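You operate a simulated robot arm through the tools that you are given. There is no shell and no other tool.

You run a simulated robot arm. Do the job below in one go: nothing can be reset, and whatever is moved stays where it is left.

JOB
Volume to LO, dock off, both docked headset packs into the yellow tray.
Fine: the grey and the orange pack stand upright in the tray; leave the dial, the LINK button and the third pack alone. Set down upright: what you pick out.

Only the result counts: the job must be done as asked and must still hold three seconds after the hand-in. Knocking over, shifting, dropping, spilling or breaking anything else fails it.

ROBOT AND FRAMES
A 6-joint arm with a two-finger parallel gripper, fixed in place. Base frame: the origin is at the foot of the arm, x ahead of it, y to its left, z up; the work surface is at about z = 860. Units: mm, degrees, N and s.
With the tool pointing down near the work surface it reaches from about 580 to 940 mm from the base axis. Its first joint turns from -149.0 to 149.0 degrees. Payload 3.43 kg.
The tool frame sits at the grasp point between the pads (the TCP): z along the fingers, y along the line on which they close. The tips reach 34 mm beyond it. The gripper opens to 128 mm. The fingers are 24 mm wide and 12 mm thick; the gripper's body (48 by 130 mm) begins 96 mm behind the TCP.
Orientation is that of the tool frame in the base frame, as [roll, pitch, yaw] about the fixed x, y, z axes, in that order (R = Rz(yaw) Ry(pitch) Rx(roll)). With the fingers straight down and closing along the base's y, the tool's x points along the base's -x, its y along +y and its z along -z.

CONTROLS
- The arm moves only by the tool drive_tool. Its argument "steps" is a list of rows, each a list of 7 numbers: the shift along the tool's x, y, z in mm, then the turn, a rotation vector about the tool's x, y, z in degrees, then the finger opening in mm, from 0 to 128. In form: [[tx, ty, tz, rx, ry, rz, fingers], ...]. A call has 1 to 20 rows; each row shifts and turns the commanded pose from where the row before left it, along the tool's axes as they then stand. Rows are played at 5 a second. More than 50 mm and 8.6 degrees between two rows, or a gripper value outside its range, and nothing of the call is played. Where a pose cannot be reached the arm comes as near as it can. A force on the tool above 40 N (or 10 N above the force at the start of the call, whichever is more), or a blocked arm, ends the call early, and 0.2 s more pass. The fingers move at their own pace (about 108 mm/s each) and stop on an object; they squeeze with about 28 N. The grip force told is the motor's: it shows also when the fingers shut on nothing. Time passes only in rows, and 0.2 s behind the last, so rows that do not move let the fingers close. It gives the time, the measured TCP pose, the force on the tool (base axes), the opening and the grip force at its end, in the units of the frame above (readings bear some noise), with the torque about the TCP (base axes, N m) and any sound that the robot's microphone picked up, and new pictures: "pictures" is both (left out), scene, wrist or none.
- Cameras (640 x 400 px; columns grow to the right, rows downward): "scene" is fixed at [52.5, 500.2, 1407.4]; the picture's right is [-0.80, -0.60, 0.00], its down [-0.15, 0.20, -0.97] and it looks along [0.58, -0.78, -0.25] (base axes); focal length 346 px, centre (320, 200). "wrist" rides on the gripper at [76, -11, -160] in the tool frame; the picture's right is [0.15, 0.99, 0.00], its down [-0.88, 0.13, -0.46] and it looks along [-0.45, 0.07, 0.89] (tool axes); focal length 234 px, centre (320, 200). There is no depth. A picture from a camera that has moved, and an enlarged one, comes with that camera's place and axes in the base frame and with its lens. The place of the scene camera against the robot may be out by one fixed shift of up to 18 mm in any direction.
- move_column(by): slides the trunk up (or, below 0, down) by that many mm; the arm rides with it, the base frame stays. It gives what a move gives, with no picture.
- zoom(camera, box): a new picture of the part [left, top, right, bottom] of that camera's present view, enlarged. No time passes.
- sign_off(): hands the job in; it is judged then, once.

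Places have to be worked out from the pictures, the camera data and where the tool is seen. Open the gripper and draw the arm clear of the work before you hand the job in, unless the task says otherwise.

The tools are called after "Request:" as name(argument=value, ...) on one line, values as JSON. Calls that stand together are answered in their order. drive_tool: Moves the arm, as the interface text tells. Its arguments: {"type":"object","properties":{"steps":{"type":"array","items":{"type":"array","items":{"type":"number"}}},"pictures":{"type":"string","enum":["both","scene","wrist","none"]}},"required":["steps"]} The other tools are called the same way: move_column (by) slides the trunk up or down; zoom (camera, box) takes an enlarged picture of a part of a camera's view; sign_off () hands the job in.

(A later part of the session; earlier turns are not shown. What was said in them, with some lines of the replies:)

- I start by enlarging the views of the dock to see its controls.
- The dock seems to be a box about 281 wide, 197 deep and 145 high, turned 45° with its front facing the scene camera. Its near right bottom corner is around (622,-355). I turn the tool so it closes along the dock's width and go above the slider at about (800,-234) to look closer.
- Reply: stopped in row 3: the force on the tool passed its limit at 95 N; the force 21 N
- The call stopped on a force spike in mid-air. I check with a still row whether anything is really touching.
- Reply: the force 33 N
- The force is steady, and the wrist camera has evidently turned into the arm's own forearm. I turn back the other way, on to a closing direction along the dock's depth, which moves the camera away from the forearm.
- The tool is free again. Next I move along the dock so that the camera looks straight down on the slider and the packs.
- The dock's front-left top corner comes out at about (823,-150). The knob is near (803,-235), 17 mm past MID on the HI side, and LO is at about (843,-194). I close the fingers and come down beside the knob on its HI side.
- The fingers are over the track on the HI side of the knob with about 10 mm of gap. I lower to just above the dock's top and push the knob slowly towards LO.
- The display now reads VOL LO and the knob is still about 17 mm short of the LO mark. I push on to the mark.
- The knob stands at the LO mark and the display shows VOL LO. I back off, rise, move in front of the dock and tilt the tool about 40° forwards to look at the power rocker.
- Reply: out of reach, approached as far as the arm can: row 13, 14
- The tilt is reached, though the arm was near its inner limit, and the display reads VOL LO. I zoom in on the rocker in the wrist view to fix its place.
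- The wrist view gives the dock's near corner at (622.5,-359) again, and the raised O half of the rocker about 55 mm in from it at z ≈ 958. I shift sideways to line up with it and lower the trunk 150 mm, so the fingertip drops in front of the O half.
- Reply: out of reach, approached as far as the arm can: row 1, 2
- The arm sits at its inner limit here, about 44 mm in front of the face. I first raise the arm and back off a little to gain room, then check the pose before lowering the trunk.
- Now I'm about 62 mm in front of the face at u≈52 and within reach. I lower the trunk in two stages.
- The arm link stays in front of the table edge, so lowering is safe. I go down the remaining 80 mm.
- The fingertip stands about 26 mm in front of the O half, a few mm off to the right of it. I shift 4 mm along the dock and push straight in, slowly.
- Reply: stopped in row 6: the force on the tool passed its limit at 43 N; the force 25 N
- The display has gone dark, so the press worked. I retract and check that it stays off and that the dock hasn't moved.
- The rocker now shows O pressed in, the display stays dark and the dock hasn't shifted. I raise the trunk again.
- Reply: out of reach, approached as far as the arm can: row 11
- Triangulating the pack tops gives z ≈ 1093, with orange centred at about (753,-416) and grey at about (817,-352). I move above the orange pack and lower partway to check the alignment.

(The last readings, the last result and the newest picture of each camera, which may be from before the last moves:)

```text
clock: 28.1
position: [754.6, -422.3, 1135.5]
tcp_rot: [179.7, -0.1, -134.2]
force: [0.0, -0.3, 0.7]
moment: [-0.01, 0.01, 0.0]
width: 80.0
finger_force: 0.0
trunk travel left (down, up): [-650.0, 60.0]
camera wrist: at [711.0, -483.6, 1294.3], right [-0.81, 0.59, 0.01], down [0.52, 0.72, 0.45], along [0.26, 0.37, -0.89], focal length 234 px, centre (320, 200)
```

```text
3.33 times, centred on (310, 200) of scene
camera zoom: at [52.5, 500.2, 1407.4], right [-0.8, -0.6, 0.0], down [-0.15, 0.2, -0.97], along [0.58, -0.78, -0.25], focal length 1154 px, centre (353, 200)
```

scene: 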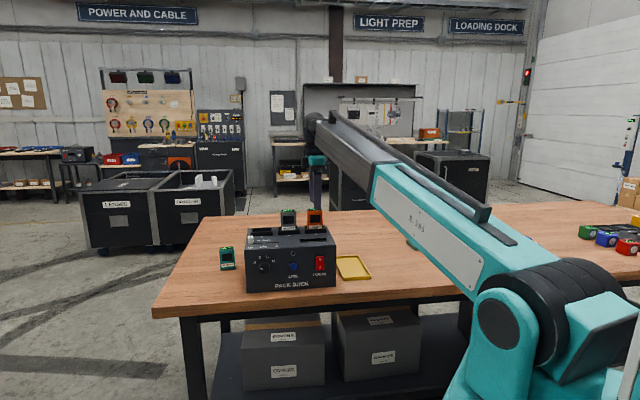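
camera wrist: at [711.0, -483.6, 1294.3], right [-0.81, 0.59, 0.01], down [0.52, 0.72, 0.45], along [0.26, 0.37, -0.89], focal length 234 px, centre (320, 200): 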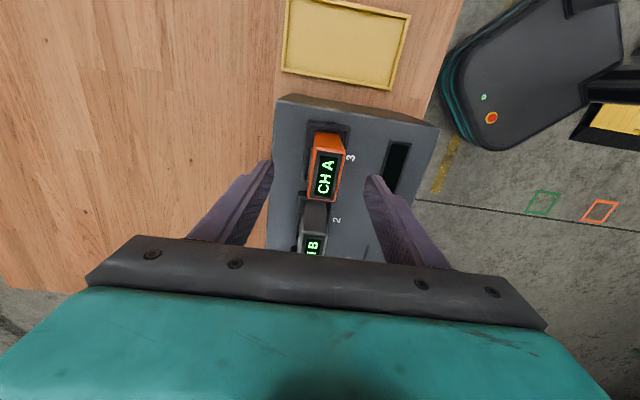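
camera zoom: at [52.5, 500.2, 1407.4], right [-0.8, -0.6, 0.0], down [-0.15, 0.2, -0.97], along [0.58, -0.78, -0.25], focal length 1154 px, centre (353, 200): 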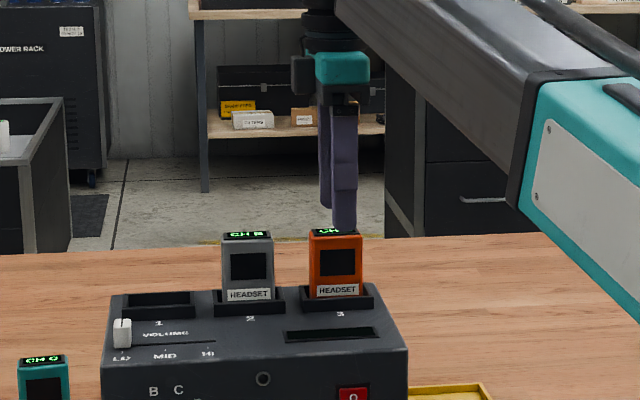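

The recomputed orange centre is (752.5,-416.7). I shift 5 mm to suit, lower to TCP z≈1066 with the tips staying above the slot frame, and close on it.

Request:
drive_tool(steps=[[-2.5, 5.4, 0, 0, 0, 0, 80], [0, 0, 25, 0, 0, 0, 70], [0, 0, 25, 0, 0, 0, 60], [0, 0, 19.5, 0, 0, 0, 60], [0, 0, 0, 0, 0, 0, 60]])

Request:
zoom(camera="wrist", box=[200, 40, 440, 240])

Request:
zoom(camera="scene", box=[250, 160, 370, 260])

```text
clock: 29.2
position: [750.9, -413.0, 1065.6]
tcp_rot: [179.7, -0.3, -134.2]
force: [0.1, -1.1, 0.1]
moment: [-0.03, -0.03, -0.02]
width: 60.0
finger_force: 0.0
trunk travel left (down, up): [-650.0, 60.0]
camera wrist: at [708.3, -473.9, 1224.7], right [-0.81, 0.58, 0.01], down [0.52, 0.72, 0.45], along [0.26, 0.37, -0.89], focal length 234 px, centre (320, 200)
```

scene: 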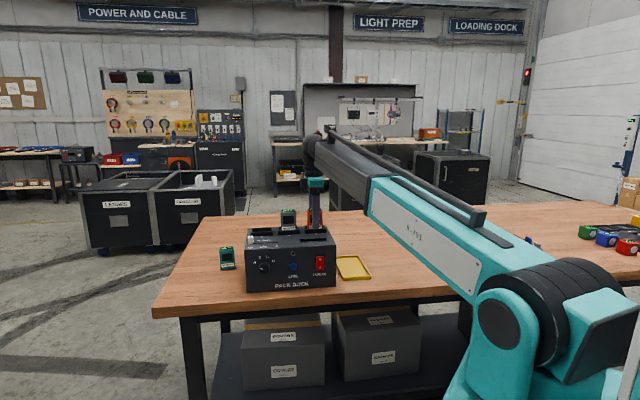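
wrist: 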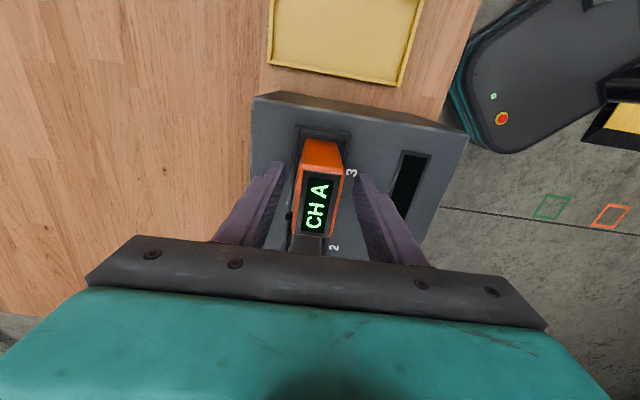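

```text
2.00 times, centred on (320, 140) of wrist
camera zoom: at [708.3, -473.9, 1224.7], right [-0.81, 0.58, 0.01], down [0.52, 0.72, 0.45], along [0.26, 0.37, -0.89], focal length 468 px, centre (320, 320)
```

zoom: 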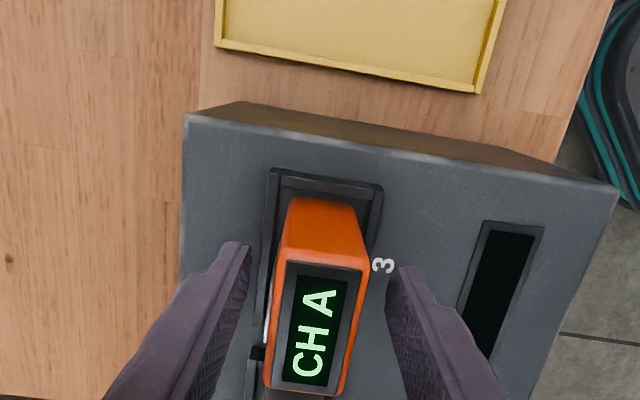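

```text
4.00 times, centred on (310, 210) of scene
camera zoom: at [52.5, 500.2, 1407.4], right [-0.8, -0.6, 0.0], down [-0.15, 0.2, -0.97], along [0.58, -0.78, -0.25], focal length 1385 px, centre (360, 160)
```

zoom: 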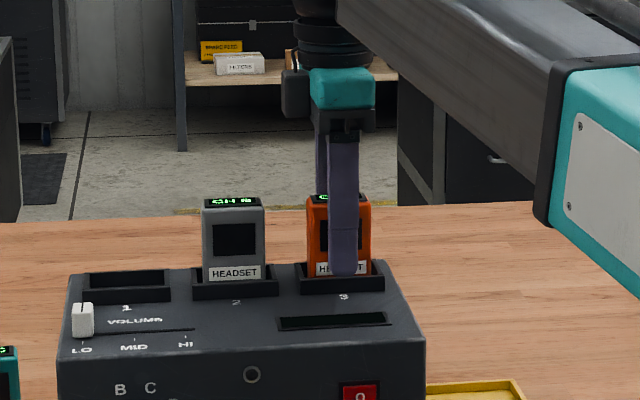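

The fingers straddle the orange pack evenly, so I close on it.

Request:
drive_tool(steps=[[0, 0, 0, 0, 0, 0, 44], [0, 0, 0, 0, 0, 0, 36], [0, 0, 0, 0, 0, 0, 20], [0, 0, 0, 0, 0, 0, 0], [0, 0, 0, 0, 0, 0, 0]], pictures="none")

```text
clock: 30.4
position: [751.4, -412.1, 1064.4]
tcp_rot: [179.7, -0.2, -134.2]
force: [1.0, -0.7, 0.3]
moment: [-0.03, -0.07, 0.04]
width: 29.6
finger_force: 28.2
trunk travel left (down, up): [-650.0, 60.0]
```

The pack is gripped at 29.6 mm with hardly any side force. I lift it slowly out of the slot.

Request:
drive_tool(steps=[[0, 0, -4, 0, 0, 0, 0], [0, 0, -6, 0, 0, 0, 0], [0, 0, -8, 0, 0, 0, 0], [0, 0, -12, 0, 0, 0, 0], [0, 0, -20, 0, 0, 0, 0], [0, 0, -25, 0, 0, 0, 0], [0, 0, 0, 0, 0, 0, 0]])

Request:
zoom(camera="scene", box=[250, 160, 370, 260])

Request:
zoom(camera="wrist", box=[200, 0, 440, 200])

```text
clock: 32.0
position: [749.9, -412.4, 1140.3]
tcp_rot: [179.7, -0.2, -134.1]
force: [0.0, 0.8, -1.5]
moment: [-0.02, -0.02, 0.04]
width: 29.5
finger_force: 28.0
trunk travel left (down, up): [-650.0, 60.0]
camera wrist: at [707.4, -473.2, 1300.5], right [-0.81, 0.59, 0.01], down [0.52, 0.72, 0.45], along [0.26, 0.37, -0.89], focal length 234 px, centre (320, 200)
```

scene: 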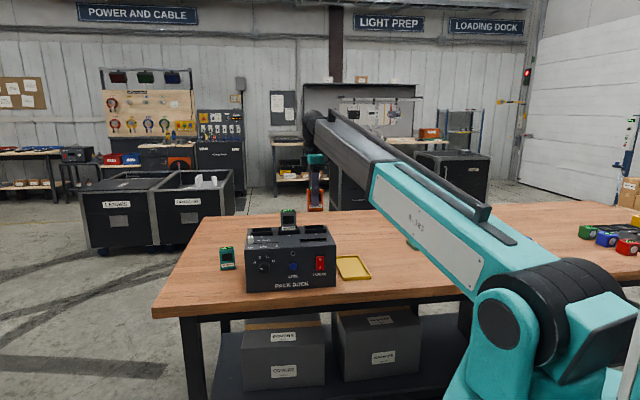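
wrist: 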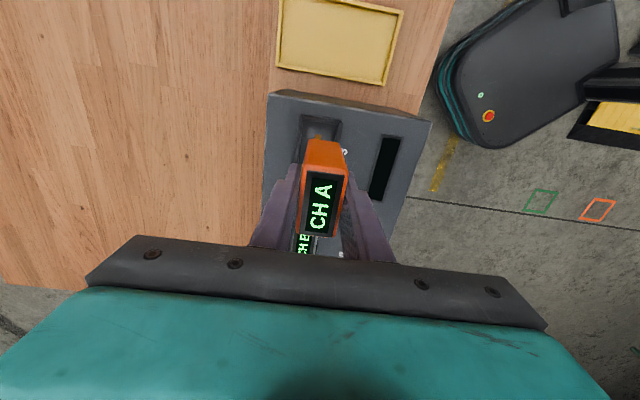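

```text
4.00 times, centred on (310, 210) of scene
camera zoom: at [52.5, 500.2, 1407.4], right [-0.8, -0.6, 0.0], down [-0.15, 0.2, -0.97], along [0.58, -0.78, -0.25], focal length 1385 px, centre (360, 160)
```

zoom: 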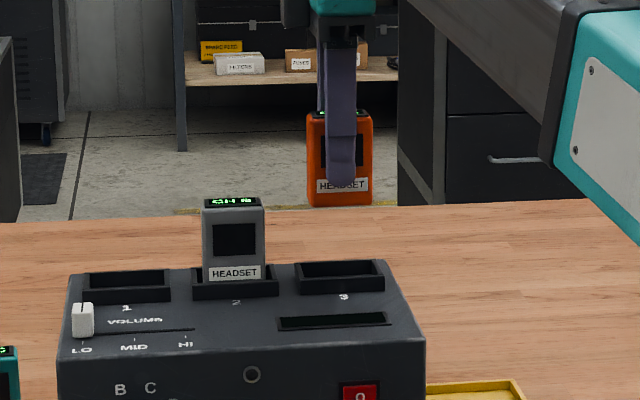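

```text
2.00 times, centred on (320, 100) of wrist
camera zoom: at [707.4, -473.2, 1300.5], right [-0.81, 0.59, 0.01], down [0.52, 0.72, 0.45], along [0.26, 0.37, -0.89], focal length 468 px, centre (320, 400)
```

zoom: 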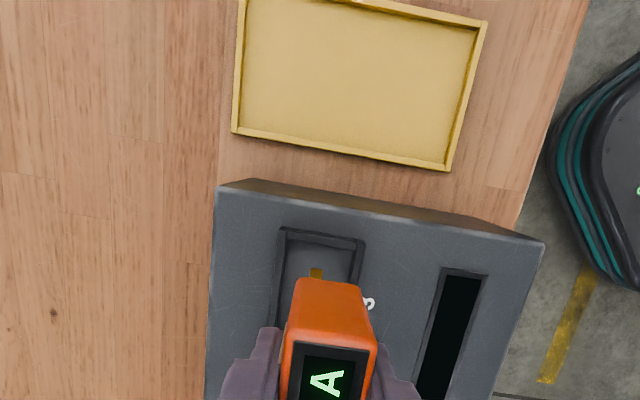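

The orange pack is out cleanly and hangs upright, its bottom about 52 mm below the TCP. The tray centre comes out at about (652,-502), so I carry the pack over its far half at (680,-529) and lower partway.

Request:
drive_tool(steps=[[15, -3.5, 0, 0, 0, 0, 0], [30, -7, 0, 0, 0, 0, 0], [35, -8, 0, 0, 0, 0, 0], [33, -7.5, 0, 0, 0, 0, 0], [19.9, -4.2, 0, 0, 0, 0, 0], [0, 0, 30, 0, 0, 0, 0], [0, 0, 45, 0, 0, 0, 0], [0, 0, 45, 0, 0, 0, 0], [0, 0, 40, 0, 0, 0, 0], [0, 0, 25, 0, 0, 0, 0], [0, 0, 0, 0, 0, 0, 0]])

Request:
zoom(camera="scene", box=[280, 200, 400, 300])

Request:
zoom(camera="wrist", box=[200, 60, 440, 260])

```text
clock: 34.5
position: [676.0, -525.7, 952.0]
tcp_rot: [179.7, -0.2, -134.2]
force: [0.4, 0.0, -1.7]
moment: [0.01, -0.01, 0.01]
width: 29.7
finger_force: 28.1
trunk travel left (down, up): [-650.0, 60.0]
camera wrist: at [634.4, -588.1, 1112.3], right [-0.81, 0.59, 0.01], down [0.52, 0.72, 0.45], along [0.26, 0.37, -0.89], focal length 234 px, centre (320, 200)
```

scene: 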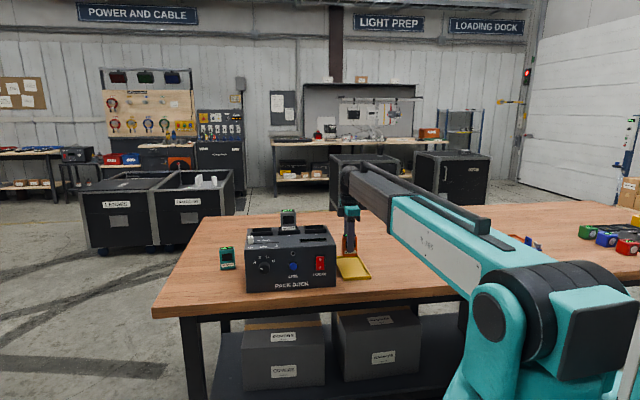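
wrist: 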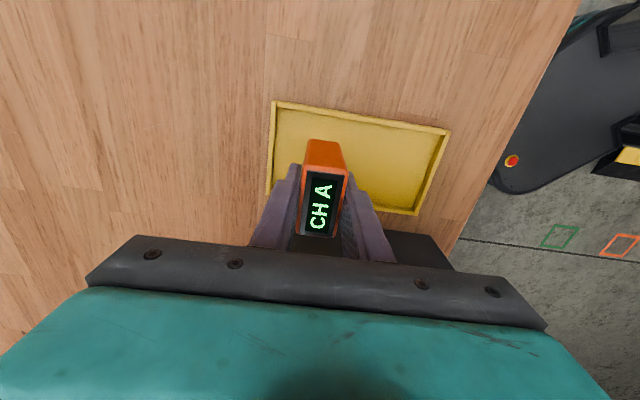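

```text
4.00 times, centred on (340, 250) of scene
camera zoom: at [52.5, 500.2, 1407.4], right [-0.8, -0.6, 0.0], down [-0.15, 0.2, -0.97], along [0.58, -0.78, -0.25], focal length 1385 px, centre (240, 0)
```

zoom: 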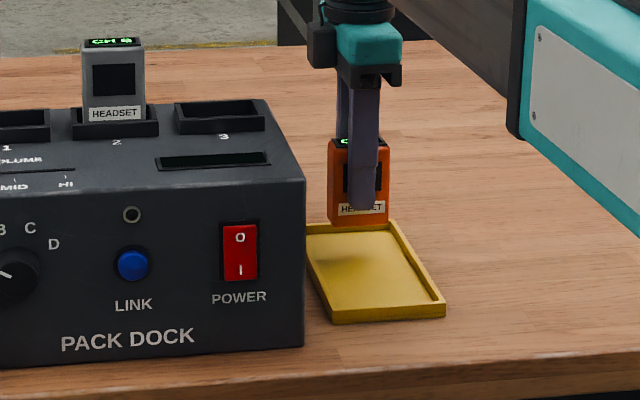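

```text
2.00 times, centred on (320, 160) of wrist
camera zoom: at [634.4, -588.1, 1112.3], right [-0.81, 0.59, 0.01], down [0.52, 0.72, 0.45], along [0.26, 0.37, -0.89], focal length 468 px, centre (320, 280)
```

zoom: 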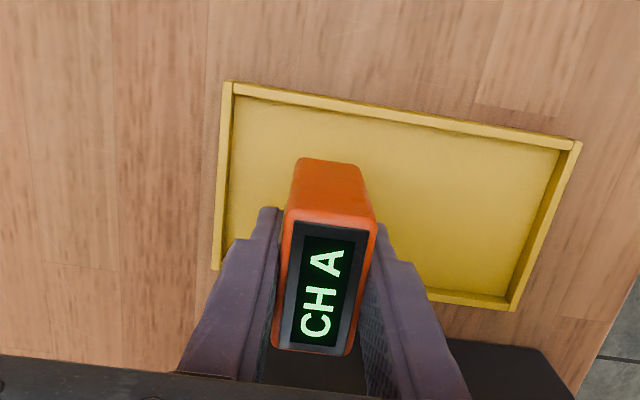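

The pack hangs above the far half of the tray, well inside the rim. I lower to about 10 mm above the expected contact.

Request:
drive_tool(steps=[[0, 0, 12, 0, 0, 0, 0], [0, 0, 10, 0, 0, 0, 0], [0, 0, 6, 0, 0, 0, 0], [0, 0, 0, 0, 0, 0, 0]], pictures="scene")

Request:
zoom(camera="scene", box=[310, 210, 390, 290])

```text
clock: 35.5
position: [678.7, -526.2, 925.2]
tcp_rot: [179.7, -0.2, -134.2]
force: [0.5, 0.4, -1.2]
moment: [0.04, 0.0, 0.0]
width: 29.5
finger_force: 28.2
trunk travel left (down, up): [-650.0, 60.0]
```

scene: 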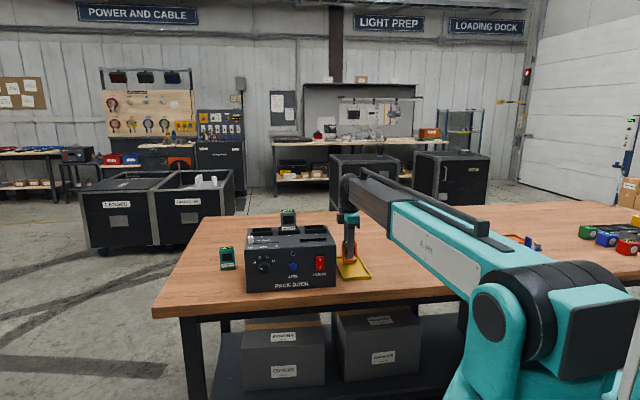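

```text
5.00 times, centred on (350, 250) of scene
camera zoom: at [52.5, 500.2, 1407.4], right [-0.8, -0.6, 0.0], down [-0.15, 0.2, -0.97], along [0.58, -0.78, -0.25], focal length 1732 px, centre (170, -50)
```

zoom: 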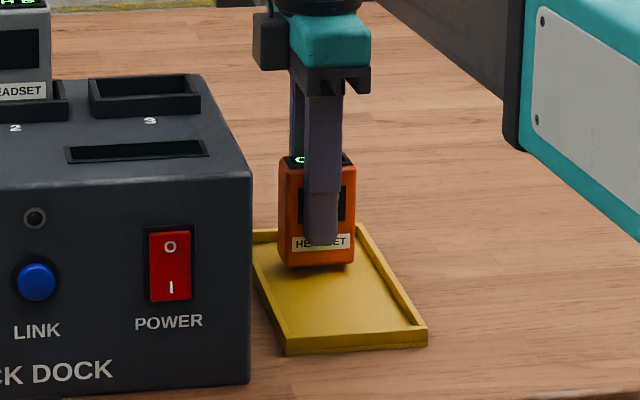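

Still no contact, with the force reading only the pack's weight. I lower in 2 mm steps and watch the vertical force.

Request:
drive_tool(steps=[[0, 0, 2, 0, 0, 0, 0], [0, 0, 2, 0, 0, 0, 0], [0, 0, 1, 0, 0, 0, 0]], pictures="none")

```text
clock: 36.2
position: [677.4, -528.3, 921.4]
tcp_rot: [179.6, -0.2, -134.2]
force: [-0.5, -0.3, -2.7]
moment: [0.01, 0.01, 0.0]
width: 29.8
finger_force: 28.2
trunk travel left (down, up): [-650.0, 60.0]
```

Request:
drive_tool(steps=[[0, 0, 1.5, 0, 0, 0, 0], [0, 0, 1.5, 0, 0, 0, 0], [0, 0, 0, 0, 0, 0, 0]], pictures="none")

```text
clock: 37.0
position: [678.7, -526.2, 919.4]
tcp_rot: [179.8, -0.2, -134.2]
force: [0.2, -0.1, 5.8]
moment: [-0.14, -0.09, 0.02]
width: 29.6
finger_force: 27.4
trunk travel left (down, up): [-650.0, 60.0]
```

The vertical force rose to about +6 N, so the pack stands on the tray floor. I check the view quickly and open gently.

Request:
drive_tool(steps=[[0, 0, 0, 0, 0, 0, 32], [0, 0, 0, 0, 0, 0, 38], [0, 0, 0, 0, 0, 0, 46], [0, 0, 0, 0, 0, 0, 52], [0, 0, 0, 0, 0, 0, 52]])

Request:
zoom(camera="scene", box=[310, 210, 390, 290])

Request:
zoom(camera="wrist", box=[200, 60, 440, 260])

```text
clock: 38.2
position: [678.7, -527.0, 917.8]
tcp_rot: [179.7, -0.2, -134.2]
force: [0.3, 0.1, -0.1]
moment: [0.0, -0.03, -0.01]
width: 51.9
finger_force: 0.2
trunk travel left (down, up): [-650.0, 60.0]
camera wrist: at [635.9, -589.8, 1078.0], right [-0.81, 0.59, 0.01], down [0.52, 0.72, 0.45], along [0.26, 0.37, -0.89], focal length 234 px, centre (320, 200)
```

scene: 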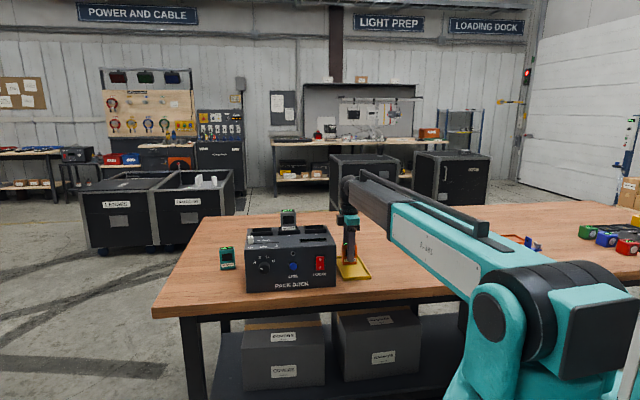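
wrist: 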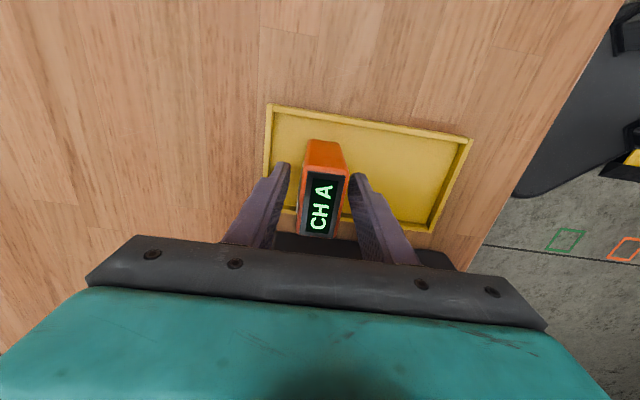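

```text
5.00 times, centred on (350, 250) of scene
camera zoom: at [52.5, 500.2, 1407.4], right [-0.8, -0.6, 0.0], down [-0.15, 0.2, -0.97], along [0.58, -0.78, -0.25], focal length 1732 px, centre (170, -50)
```

zoom: 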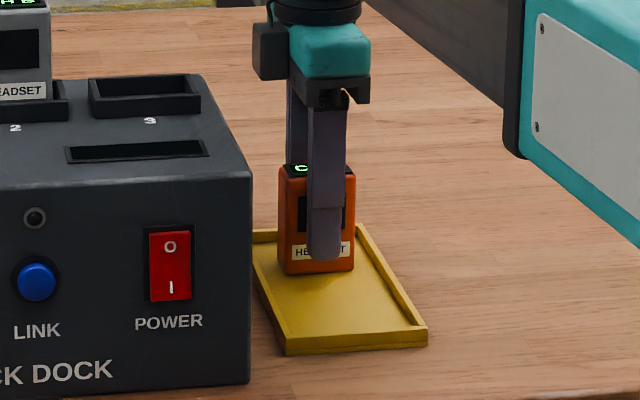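

```text
2.00 times, centred on (320, 160) of wrist
camera zoom: at [635.9, -589.8, 1078.0], right [-0.81, 0.59, 0.01], down [0.52, 0.72, 0.45], along [0.26, 0.37, -0.89], focal length 468 px, centre (320, 280)
```

zoom: 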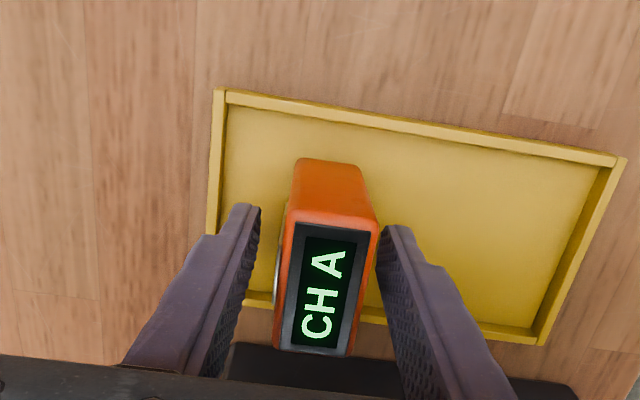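

The orange pack stands upright and free in the tray. I lift straight up, then move above the grey pack.

Request:
drive_tool(steps=[[0, 0, -10, 0, 0, 0, 56], [0, 0, -30, 0, 0, 0, 60], [0, 0, -45, 0, 0, 0, 60], [0, 0, -45, 0, 0, 0, 80], [0, 0, -45, 0, 0, 0, 80], [0, 0, -45, 0, 0, 0, 80], [0, 0, -32, 0, 0, 0, 80], [-30, 3.2, 0, 0, 0, 0, 80], [-42, 4.5, 0, 0, 0, 0, 80], [-42, 4.5, 0, 0, 0, 0, 80], [-42, 4.5, 0, 0, 0, 0, 80], [-42, 4.5, 0, 0, 0, 0, 80], [-24.6, 2.4, 0, 0, 0, 0, 80], [0, 0, 0, 0, 0, 0, 80]])

Request:
zoom(camera="wrist", box=[200, 60, 440, 260])

Request:
zoom(camera="scene", box=[230, 180, 390, 300])

```text
clock: 41.2
position: [819.0, -354.2, 1170.7]
tcp_rot: [179.7, -0.2, -134.2]
force: [-0.4, -0.6, 0.1]
moment: [-0.02, 0.05, -0.01]
width: 79.9
finger_force: 0.0
trunk travel left (down, up): [-650.0, 60.0]
camera wrist: at [775.4, -416.4, 1330.0], right [-0.81, 0.59, 0.01], down [0.52, 0.72, 0.45], along [0.26, 0.37, -0.89], focal length 234 px, centre (320, 200)
```

scene: 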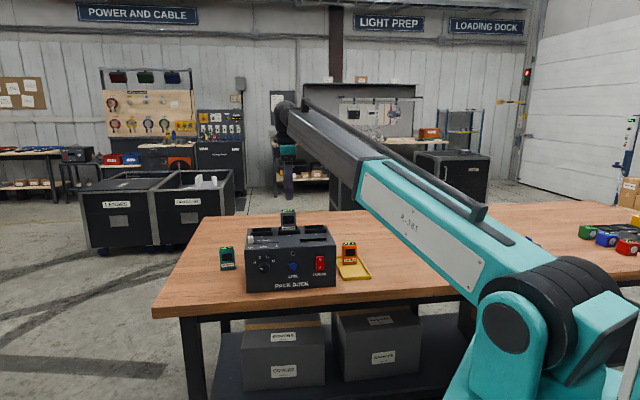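
wrist: 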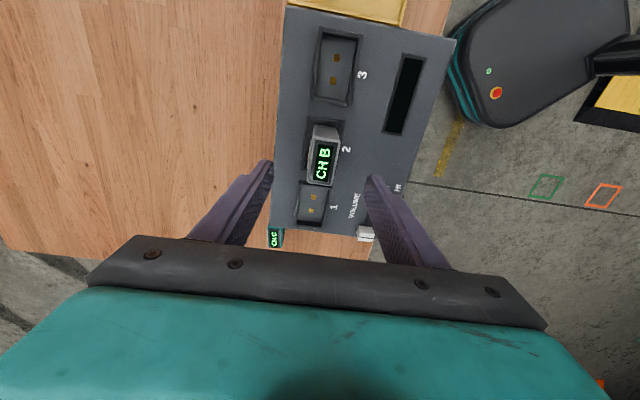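

```text
2.00 times, centred on (320, 160) of wrist
camera zoom: at [775.4, -416.4, 1330.0], right [-0.81, 0.59, 0.01], down [0.52, 0.72, 0.45], along [0.26, 0.37, -0.89], focal length 468 px, centre (320, 280)
```

zoom: 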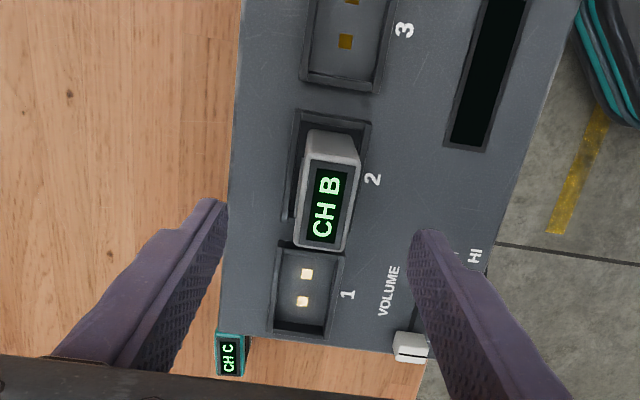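

```text
3.33 times, centred on (310, 240) of scene
camera zoom: at [52.5, 500.2, 1407.4], right [-0.8, -0.6, 0.0], down [-0.15, 0.2, -0.97], along [0.58, -0.78, -0.25], focal length 1154 px, centre (353, 67)
```

zoom: 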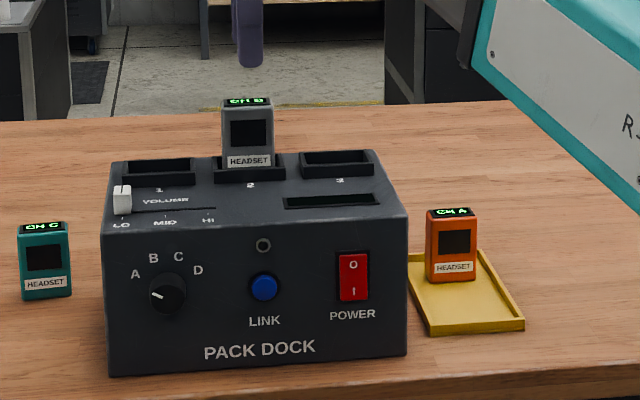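

Orange stands well in the tray. The grey top is again at (817.8,-351.9). I make the same 4–5 mm correction as for orange and lower around it.

Request:
drive_tool(steps=[[-2, 4.7, 0, 0, 0, 0, 80], [0, 0, 40, 0, 0, 0, 80], [0, 0, 35, 0, 0, 0, 70], [0, 0, 20, 0, 0, 0, 60], [0, 0, 10, 0, 0, 0, 60], [0, 0, 0, 0, 0, 0, 60]])

Request:
zoom(camera="wrist", box=[200, 60, 440, 260])

Request:
zoom(camera="scene", box=[240, 170, 360, 270])

```text
clock: 42.6
position: [816.4, -346.1, 1066.5]
tcp_rot: [179.7, -0.2, -134.2]
force: [-0.4, -0.4, 0.7]
moment: [-0.03, -0.03, 0.05]
width: 60.3
finger_force: 0.1
trunk travel left (down, up): [-650.0, 60.0]
camera wrist: at [773.8, -408.5, 1224.8], right [-0.81, 0.59, 0.01], down [0.52, 0.72, 0.45], along [0.26, 0.37, -0.89], focal length 234 px, centre (320, 200)
```

scene: 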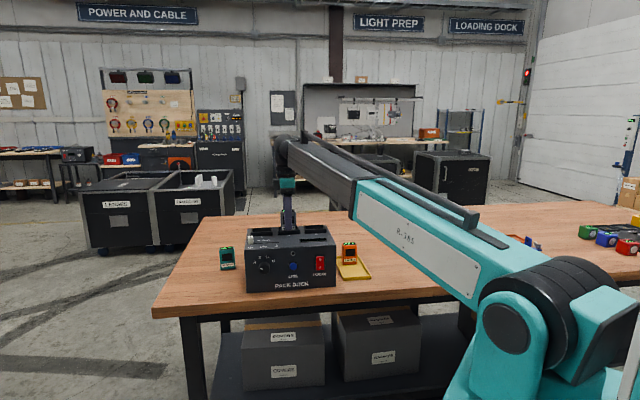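
wrist: 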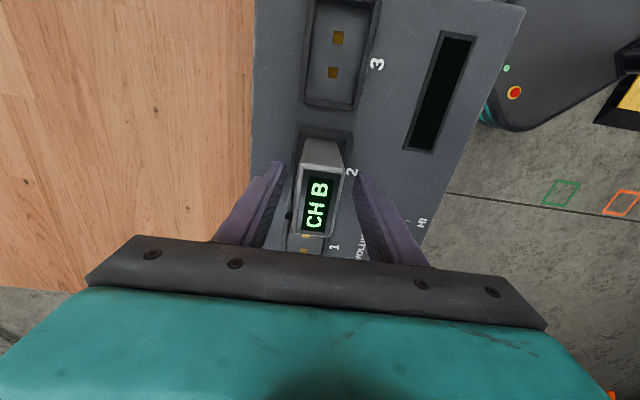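

```text
2.00 times, centred on (320, 160) of wrist
camera zoom: at [773.8, -408.5, 1224.8], right [-0.81, 0.59, 0.01], down [0.52, 0.72, 0.45], along [0.26, 0.37, -0.89], focal length 468 px, centre (320, 280)
```

zoom: 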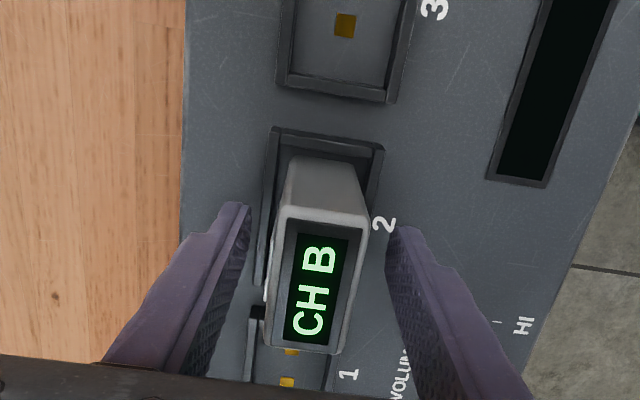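

```text
4.00 times, centred on (300, 220) of scene
camera zoom: at [52.5, 500.2, 1407.4], right [-0.8, -0.6, 0.0], down [-0.15, 0.2, -0.97], along [0.58, -0.78, -0.25], focal length 1385 px, centre (400, 120)
```

zoom: 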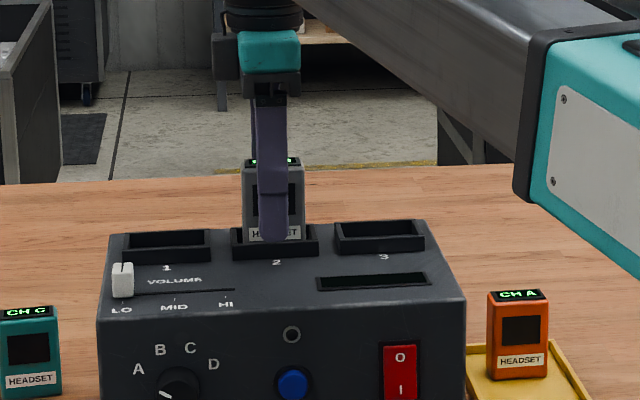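

The view matches the one for orange, with the pack centred between the fingers. I close and then lift slowly.

Request:
drive_tool(steps=[[0, 0, 0, 0, 0, 0, 44], [0, 0, 0, 0, 0, 0, 36], [0, 0, 0, 0, 0, 0, 20], [0, 0, 0, 0, 0, 0, 0], [0, 0, 0, 0, 0, 0, 0]], pictures="none")

Request:
drive_tool(steps=[[0, 0, -4, 0, 0, 0, 0], [0, 0, -6, 0, 0, 0, 0], [0, 0, -8, 0, 0, 0, 0], [0, 0, -12, 0, 0, 0, 0], [0, 0, -20, 0, 0, 0, 0], [0, 0, -25, 0, 0, 0, 0], [0, 0, 0, 0, 0, 0, 0]])

Request:
zoom(camera="scene", box=[240, 150, 360, 250])

```text
clock: 43.9
position: [816.6, -346.3, 1065.7]
tcp_rot: [179.7, -0.2, -134.2]
force: [1.4, -0.5, 0.8]
moment: [-0.06, -0.06, -0.01]
width: 29.7
finger_force: 28.0
trunk travel left (down, up): [-650.0, 60.0]
```

```text
clock: 45.5
position: [819.2, -347.8, 1138.3]
tcp_rot: [179.8, -0.2, -134.3]
force: [0.4, 0.2, -1.6]
moment: [0.01, -0.02, 0.0]
width: 29.8
finger_force: 27.5
trunk travel left (down, up): [-650.0, 60.0]
camera wrist: at [775.4, -409.2, 1299.1], right [-0.81, 0.58, 0.01], down [0.52, 0.72, 0.45], along [0.26, 0.37, -0.89], focal length 234 px, centre (320, 200)
```

scene: 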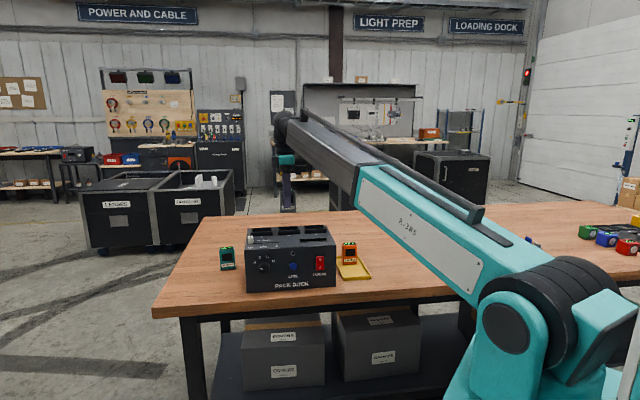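
wrist: 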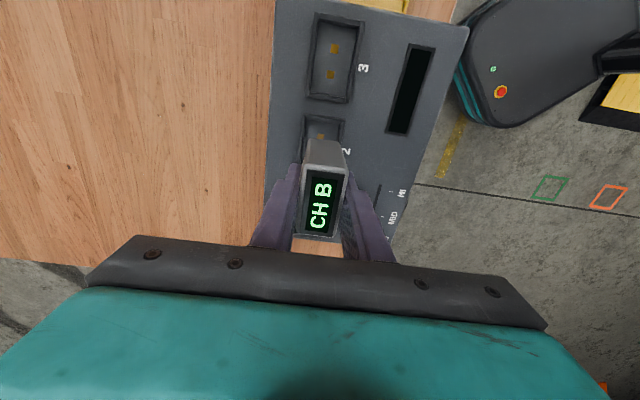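

```text
4.00 times, centred on (300, 200) of scene
camera zoom: at [52.5, 500.2, 1407.4], right [-0.8, -0.6, 0.0], down [-0.15, 0.2, -0.97], along [0.58, -0.78, -0.25], focal length 1385 px, centre (400, 200)
```

zoom: 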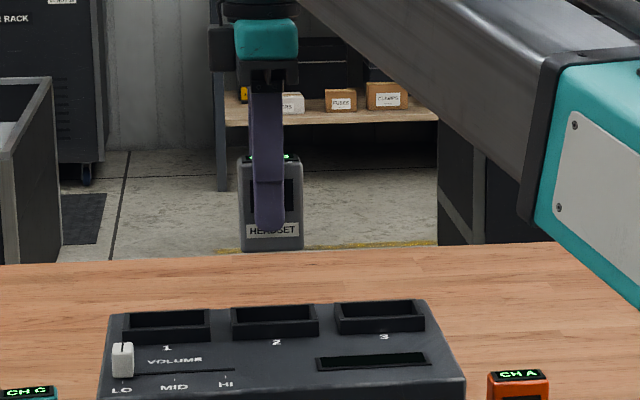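

Grey is out cleanly. I carry it over the near half of the tray, to about (626,-475), and lower partway.

Request:
drive_tool(steps=[[20, 4.3, 0, 0, 0, 0, 0], [38, 8.3, 0, 0, 0, 0, 0], [44, 9.6, 0, 0, 0, 0, 0], [44, 9.6, 0, 0, 0, 0, 0], [44, 9.6, 0, 0, 0, 0, 0], [36, 7.7, 0, 0, 0, 0, 0], [0, 0, 30, 0, 0, 0, 0], [0, 0, 45, 0, 0, 0, 0], [0, 0, 45, 0, 0, 0, 0], [0, 0, 45, 0, 0, 0, 0], [0, 0, 20, 0, 0, 0, 0], [0, 0, 0, 0, 0, 0, 0]])

Request:
zoom(camera="scene", box=[300, 200, 400, 300])

Request:
zoom(camera="wrist", box=[200, 60, 440, 260])

```text
clock: 48.0
position: [618.9, -474.8, 955.4]
tcp_rot: [179.7, -0.2, -134.2]
force: [-0.3, 0.7, -1.8]
moment: [-0.03, -0.02, 0.0]
width: 30.0
finger_force: 27.9
trunk travel left (down, up): [-650.0, 60.0]
camera wrist: at [576.5, -537.8, 1115.2], right [-0.81, 0.58, 0.01], down [0.52, 0.72, 0.45], along [0.26, 0.37, -0.89], focal length 234 px, centre (320, 200)
```

scene: 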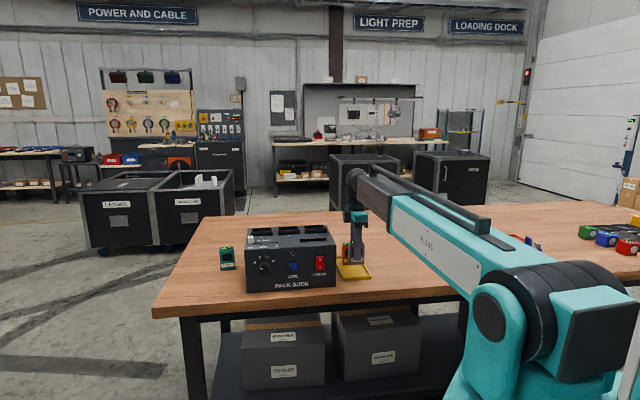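
wrist: 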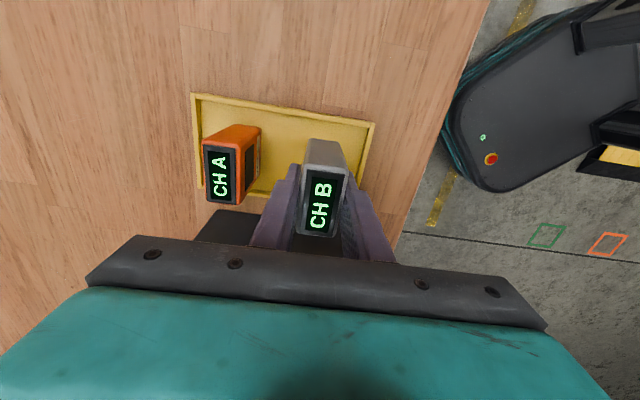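

```text
4.00 times, centred on (350, 250) of scene
camera zoom: at [52.5, 500.2, 1407.4], right [-0.8, -0.6, 0.0], down [-0.15, 0.2, -0.97], along [0.58, -0.78, -0.25], focal length 1385 px, centre (200, 0)
```

zoom: 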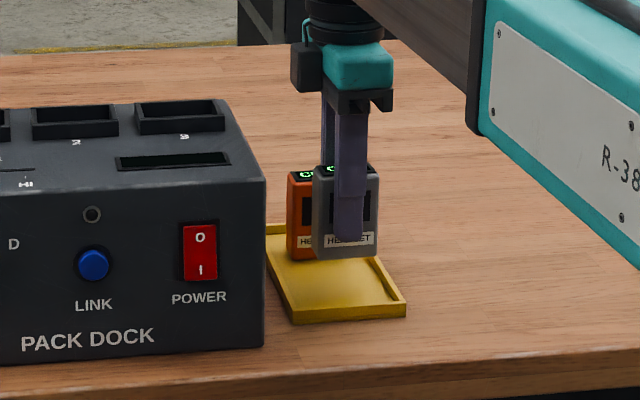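

```text
2.00 times, centred on (320, 160) of wrist
camera zoom: at [576.5, -537.8, 1115.2], right [-0.81, 0.58, 0.01], down [0.52, 0.72, 0.45], along [0.26, 0.37, -0.89], focal length 468 px, centre (320, 280)
```

zoom: 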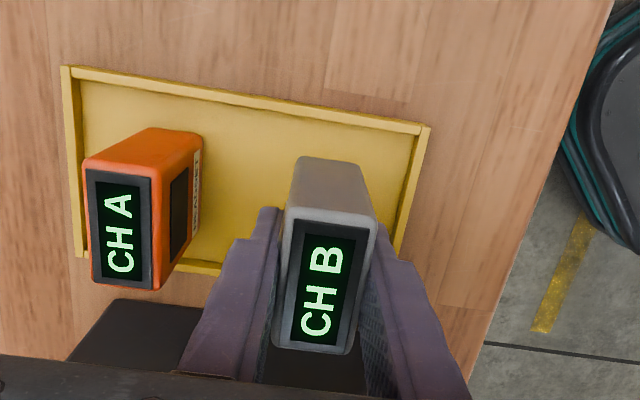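

The grey pack sits about 5 mm to one side of the tray's middle line, so I correct that and lower to just above contact.

Request:
drive_tool(steps=[[-4.5, -3, 0, 0, 0, 0, 0], [0, 0, 12, 0, 0, 0, 0], [0, 0, 10, 0, 0, 0, 0], [0, 0, 6, 0, 0, 0, 0], [0, 0, 0, 0, 0, 0, 0]], pictures="wrist")

```text
clock: 49.2
position: [626.2, -473.0, 927.4]
tcp_rot: [179.7, -0.3, -134.1]
force: [-0.8, -0.5, -2.6]
moment: [-0.03, 0.0, -0.03]
width: 29.7
finger_force: 28.0
trunk travel left (down, up): [-650.0, 60.0]
camera wrist: at [583.3, -535.1, 1086.8], right [-0.81, 0.58, 0.01], down [0.52, 0.72, 0.45], along [0.26, 0.37, -0.89], focal length 234 px, centre (320, 200)
```

wrist: 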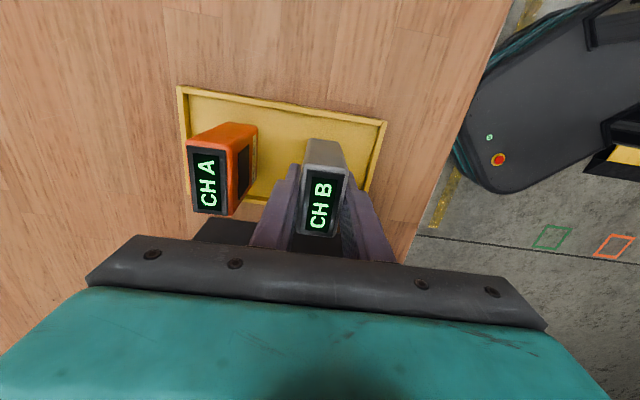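

It is centred and clear of the orange pack. I lower in small steps towards contact at about z 920.

Request:
drive_tool(steps=[[0, 0, 2, 0, 0, 0, 0], [0, 0, 2, 0, 0, 0, 0], [0, 0, 1.5, 0, 0, 0, 0], [0, 0, 0, 0, 0, 0, 0]], pictures="none")

```text
clock: 50.2
position: [627.3, -472.9, 921.4]
tcp_rot: [179.7, -0.3, -134.2]
force: [0.0, 0.0, -2.2]
moment: [0.0, -0.01, 0.03]
width: 29.9
finger_force: 28.0
trunk travel left (down, up): [-650.0, 60.0]
```

Request:
drive_tool(steps=[[0, 0, 1.3, 0, 0, 0, 0], [0, 0, 1.2, 0, 0, 0, 0], [0, 0, 0, 0, 0, 0, 0]], pictures="none")

```text
clock: 51.0
position: [627.4, -472.5, 920.6]
tcp_rot: [179.8, -0.2, -134.3]
force: [0.1, -0.1, -2.8]
moment: [-0.03, 0.01, -0.01]
width: 29.5
finger_force: 27.8
trunk travel left (down, up): [-650.0, 60.0]
```

Request:
drive_tool(steps=[[0, 0, 1, 0, 0, 0, 0], [0, 0, 1, 0, 0, 0, 0], [0, 0, 0, 0, 0, 0, 0]], pictures="none")

```text
clock: 51.9
position: [628.2, -473.6, 918.7]
tcp_rot: [179.8, -0.3, -134.2]
force: [3.3, -1.9, 16.9]
moment: [-0.29, -0.16, -0.01]
width: 29.7
finger_force: 28.1
trunk travel left (down, up): [-650.0, 60.0]
```

Contact with the floor is clear at 17 N. I ease off half a millimetre and open gently.

Request:
drive_tool(steps=[[0, 0, -0.6, 0, 0, 0, 0], [0, 0, 0, 0, 0, 0, 32], [0, 0, 0, 0, 0, 0, 38], [0, 0, 0, 0, 0, 0, 46], [0, 0, 0, 0, 0, 0, 52], [0, 0, 0, 0, 0, 0, 52]])

Request:
zoom(camera="wrist", box=[200, 60, 440, 260])

Request:
zoom(camera="scene", box=[310, 210, 390, 290])

```text
clock: 53.2
position: [627.7, -474.0, 918.5]
tcp_rot: [179.7, -0.2, -134.2]
force: [0.3, -1.3, 1.3]
moment: [0.0, 0.01, 0.02]
width: 52.1
finger_force: 0.0
trunk travel left (down, up): [-650.0, 60.0]
camera wrist: at [585.0, -535.6, 1078.2], right [-0.81, 0.58, 0.01], down [0.52, 0.72, 0.45], along [0.26, 0.37, -0.89], focal length 234 px, centre (320, 200)
```

scene: 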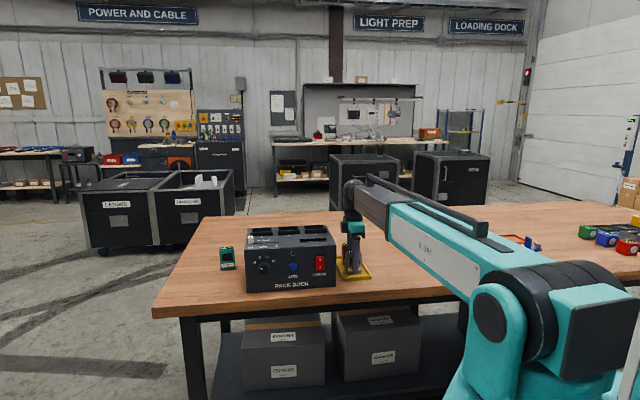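
wrist: 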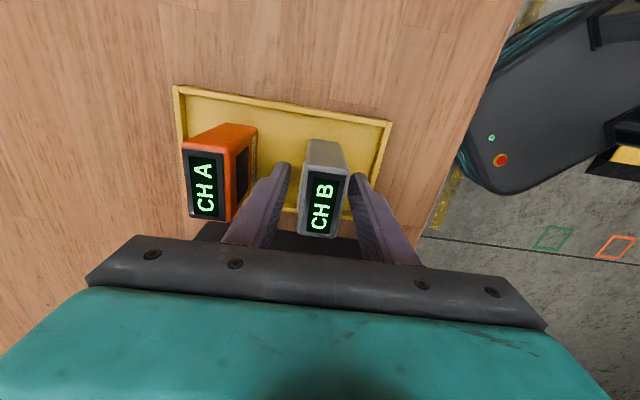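

```text
2.00 times, centred on (320, 160) of wrist
camera zoom: at [585.0, -535.6, 1078.2], right [-0.81, 0.58, 0.01], down [0.52, 0.72, 0.45], along [0.26, 0.37, -0.89], focal length 468 px, centre (320, 280)
```

zoom: 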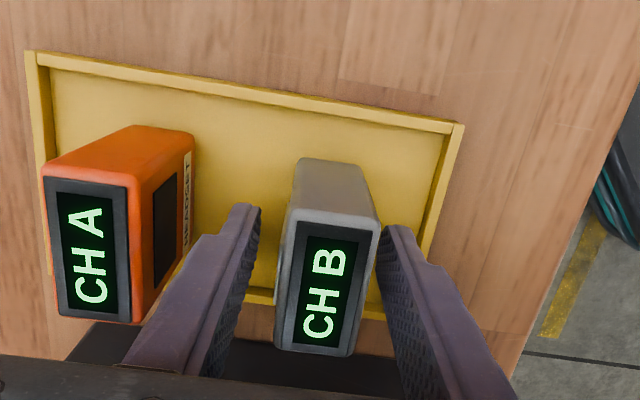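

```text
5.00 times, centred on (350, 250) of scene
camera zoom: at [52.5, 500.2, 1407.4], right [-0.8, -0.6, 0.0], down [-0.15, 0.2, -0.97], along [0.58, -0.78, -0.25], focal length 1732 px, centre (170, -50)
```

zoom: 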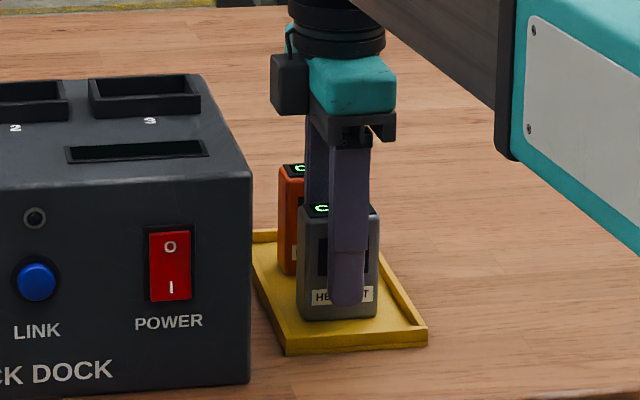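

Both packs stand in the tray and the fingers are clear of the grey one. I lift straight up and away.

Request:
drive_tool(steps=[[0, 0, -10, 0, 0, 0, 54], [0, 0, -25, 0, 0, 0, 54], [0, 0, -40, 0, 0, 0, 54], [0, 0, -45, 0, 0, 0, 54], [0, 0, -45, 0, 0, 0, 80], [0, 0, -45, 0, 0, 0, 100], [0, 0, -45, 0, 0, 0, 100], [0, 0, -45, 0, 0, 0, 100], [0, 0, 0, 0, 0, 0, 100], [0, 0, 0, 0, 0, 0, 100]])

Request:
zoom(camera="scene", box=[210, 200, 390, 300])

Request:
zoom(camera="wrist", box=[200, 0, 440, 250])

```text
clock: 55.5
position: [628.0, -471.7, 1217.8]
tcp_rot: [179.7, -0.2, -134.2]
force: [0.1, 0.3, -0.4]
moment: [0.02, -0.02, -0.02]
width: 100.1
finger_force: 0.1
trunk travel left (down, up): [-650.0, 60.0]
camera wrist: at [586.3, -533.3, 1377.8], right [-0.81, 0.58, 0.01], down [0.52, 0.72, 0.45], along [0.26, 0.37, -0.89], focal length 234 px, centre (320, 200)
```

scene: 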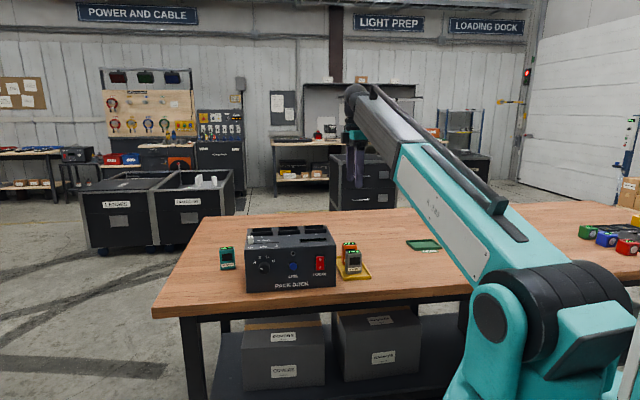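
wrist: 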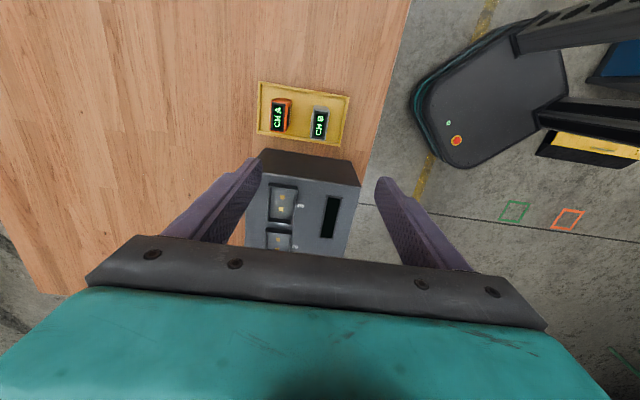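

```text
3.56 times, centred on (300, 250) of scene
camera zoom: at [52.5, 500.2, 1407.4], right [-0.8, -0.6, 0.0], down [-0.15, 0.2, -0.97], along [0.58, -0.78, -0.25], focal length 1232 px, centre (391, 22)
```

zoom: 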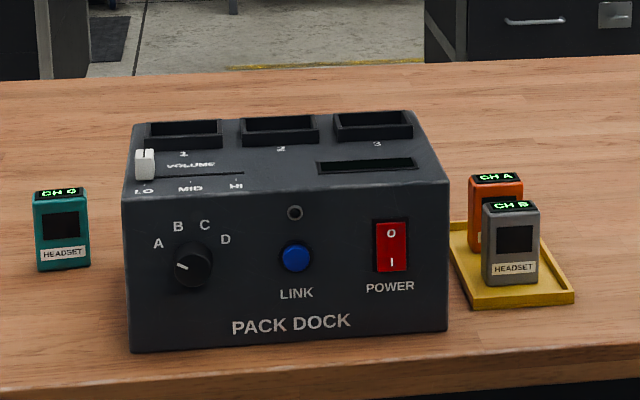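

```text
1.60 times, centred on (320, 125) of wrist
camera zoom: at [586.3, -533.3, 1377.8], right [-0.81, 0.58, 0.01], down [0.52, 0.72, 0.45], along [0.26, 0.37, -0.89], focal length 375 px, centre (320, 320)
```

zoom: 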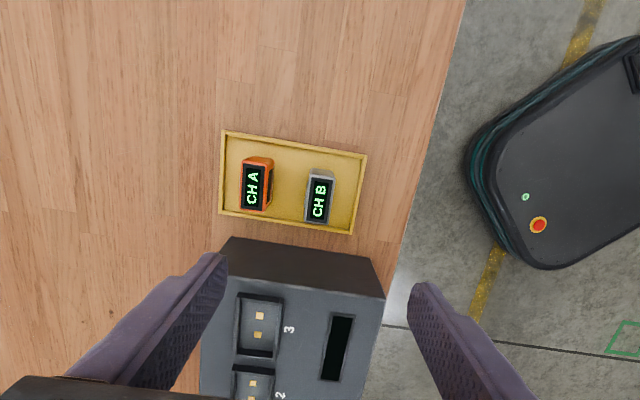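

Both packs stand upright in the yellow tray. The slider is at LO, the rocker is on O with a dark display, and the dial, LINK button and green pack are where they were. The gripper is open and clear, so I hand the job in.

Request:
sign_off()

```text
The job is handed in.
```

The job is done and handed in. The last pictures before hand-in show:

- **Volume:** the slider is at the LO mark. The display read VOL LO before the dock was switched off.
- **Power:** the rocker is pressed to O and the display is dark.
- **Packs:** the orange and grey packs both stand upright in the yellow tray, clear of each other.
- **Left alone:** the dial, the LINK button and the green pack were not touched. The dock has not shifted.

Early on, the wrist camera turned into the arm's own forearm and stopped one move with a 95 N force spike. Nothing on the table was touched. I turned the tool the other way and worked from there.
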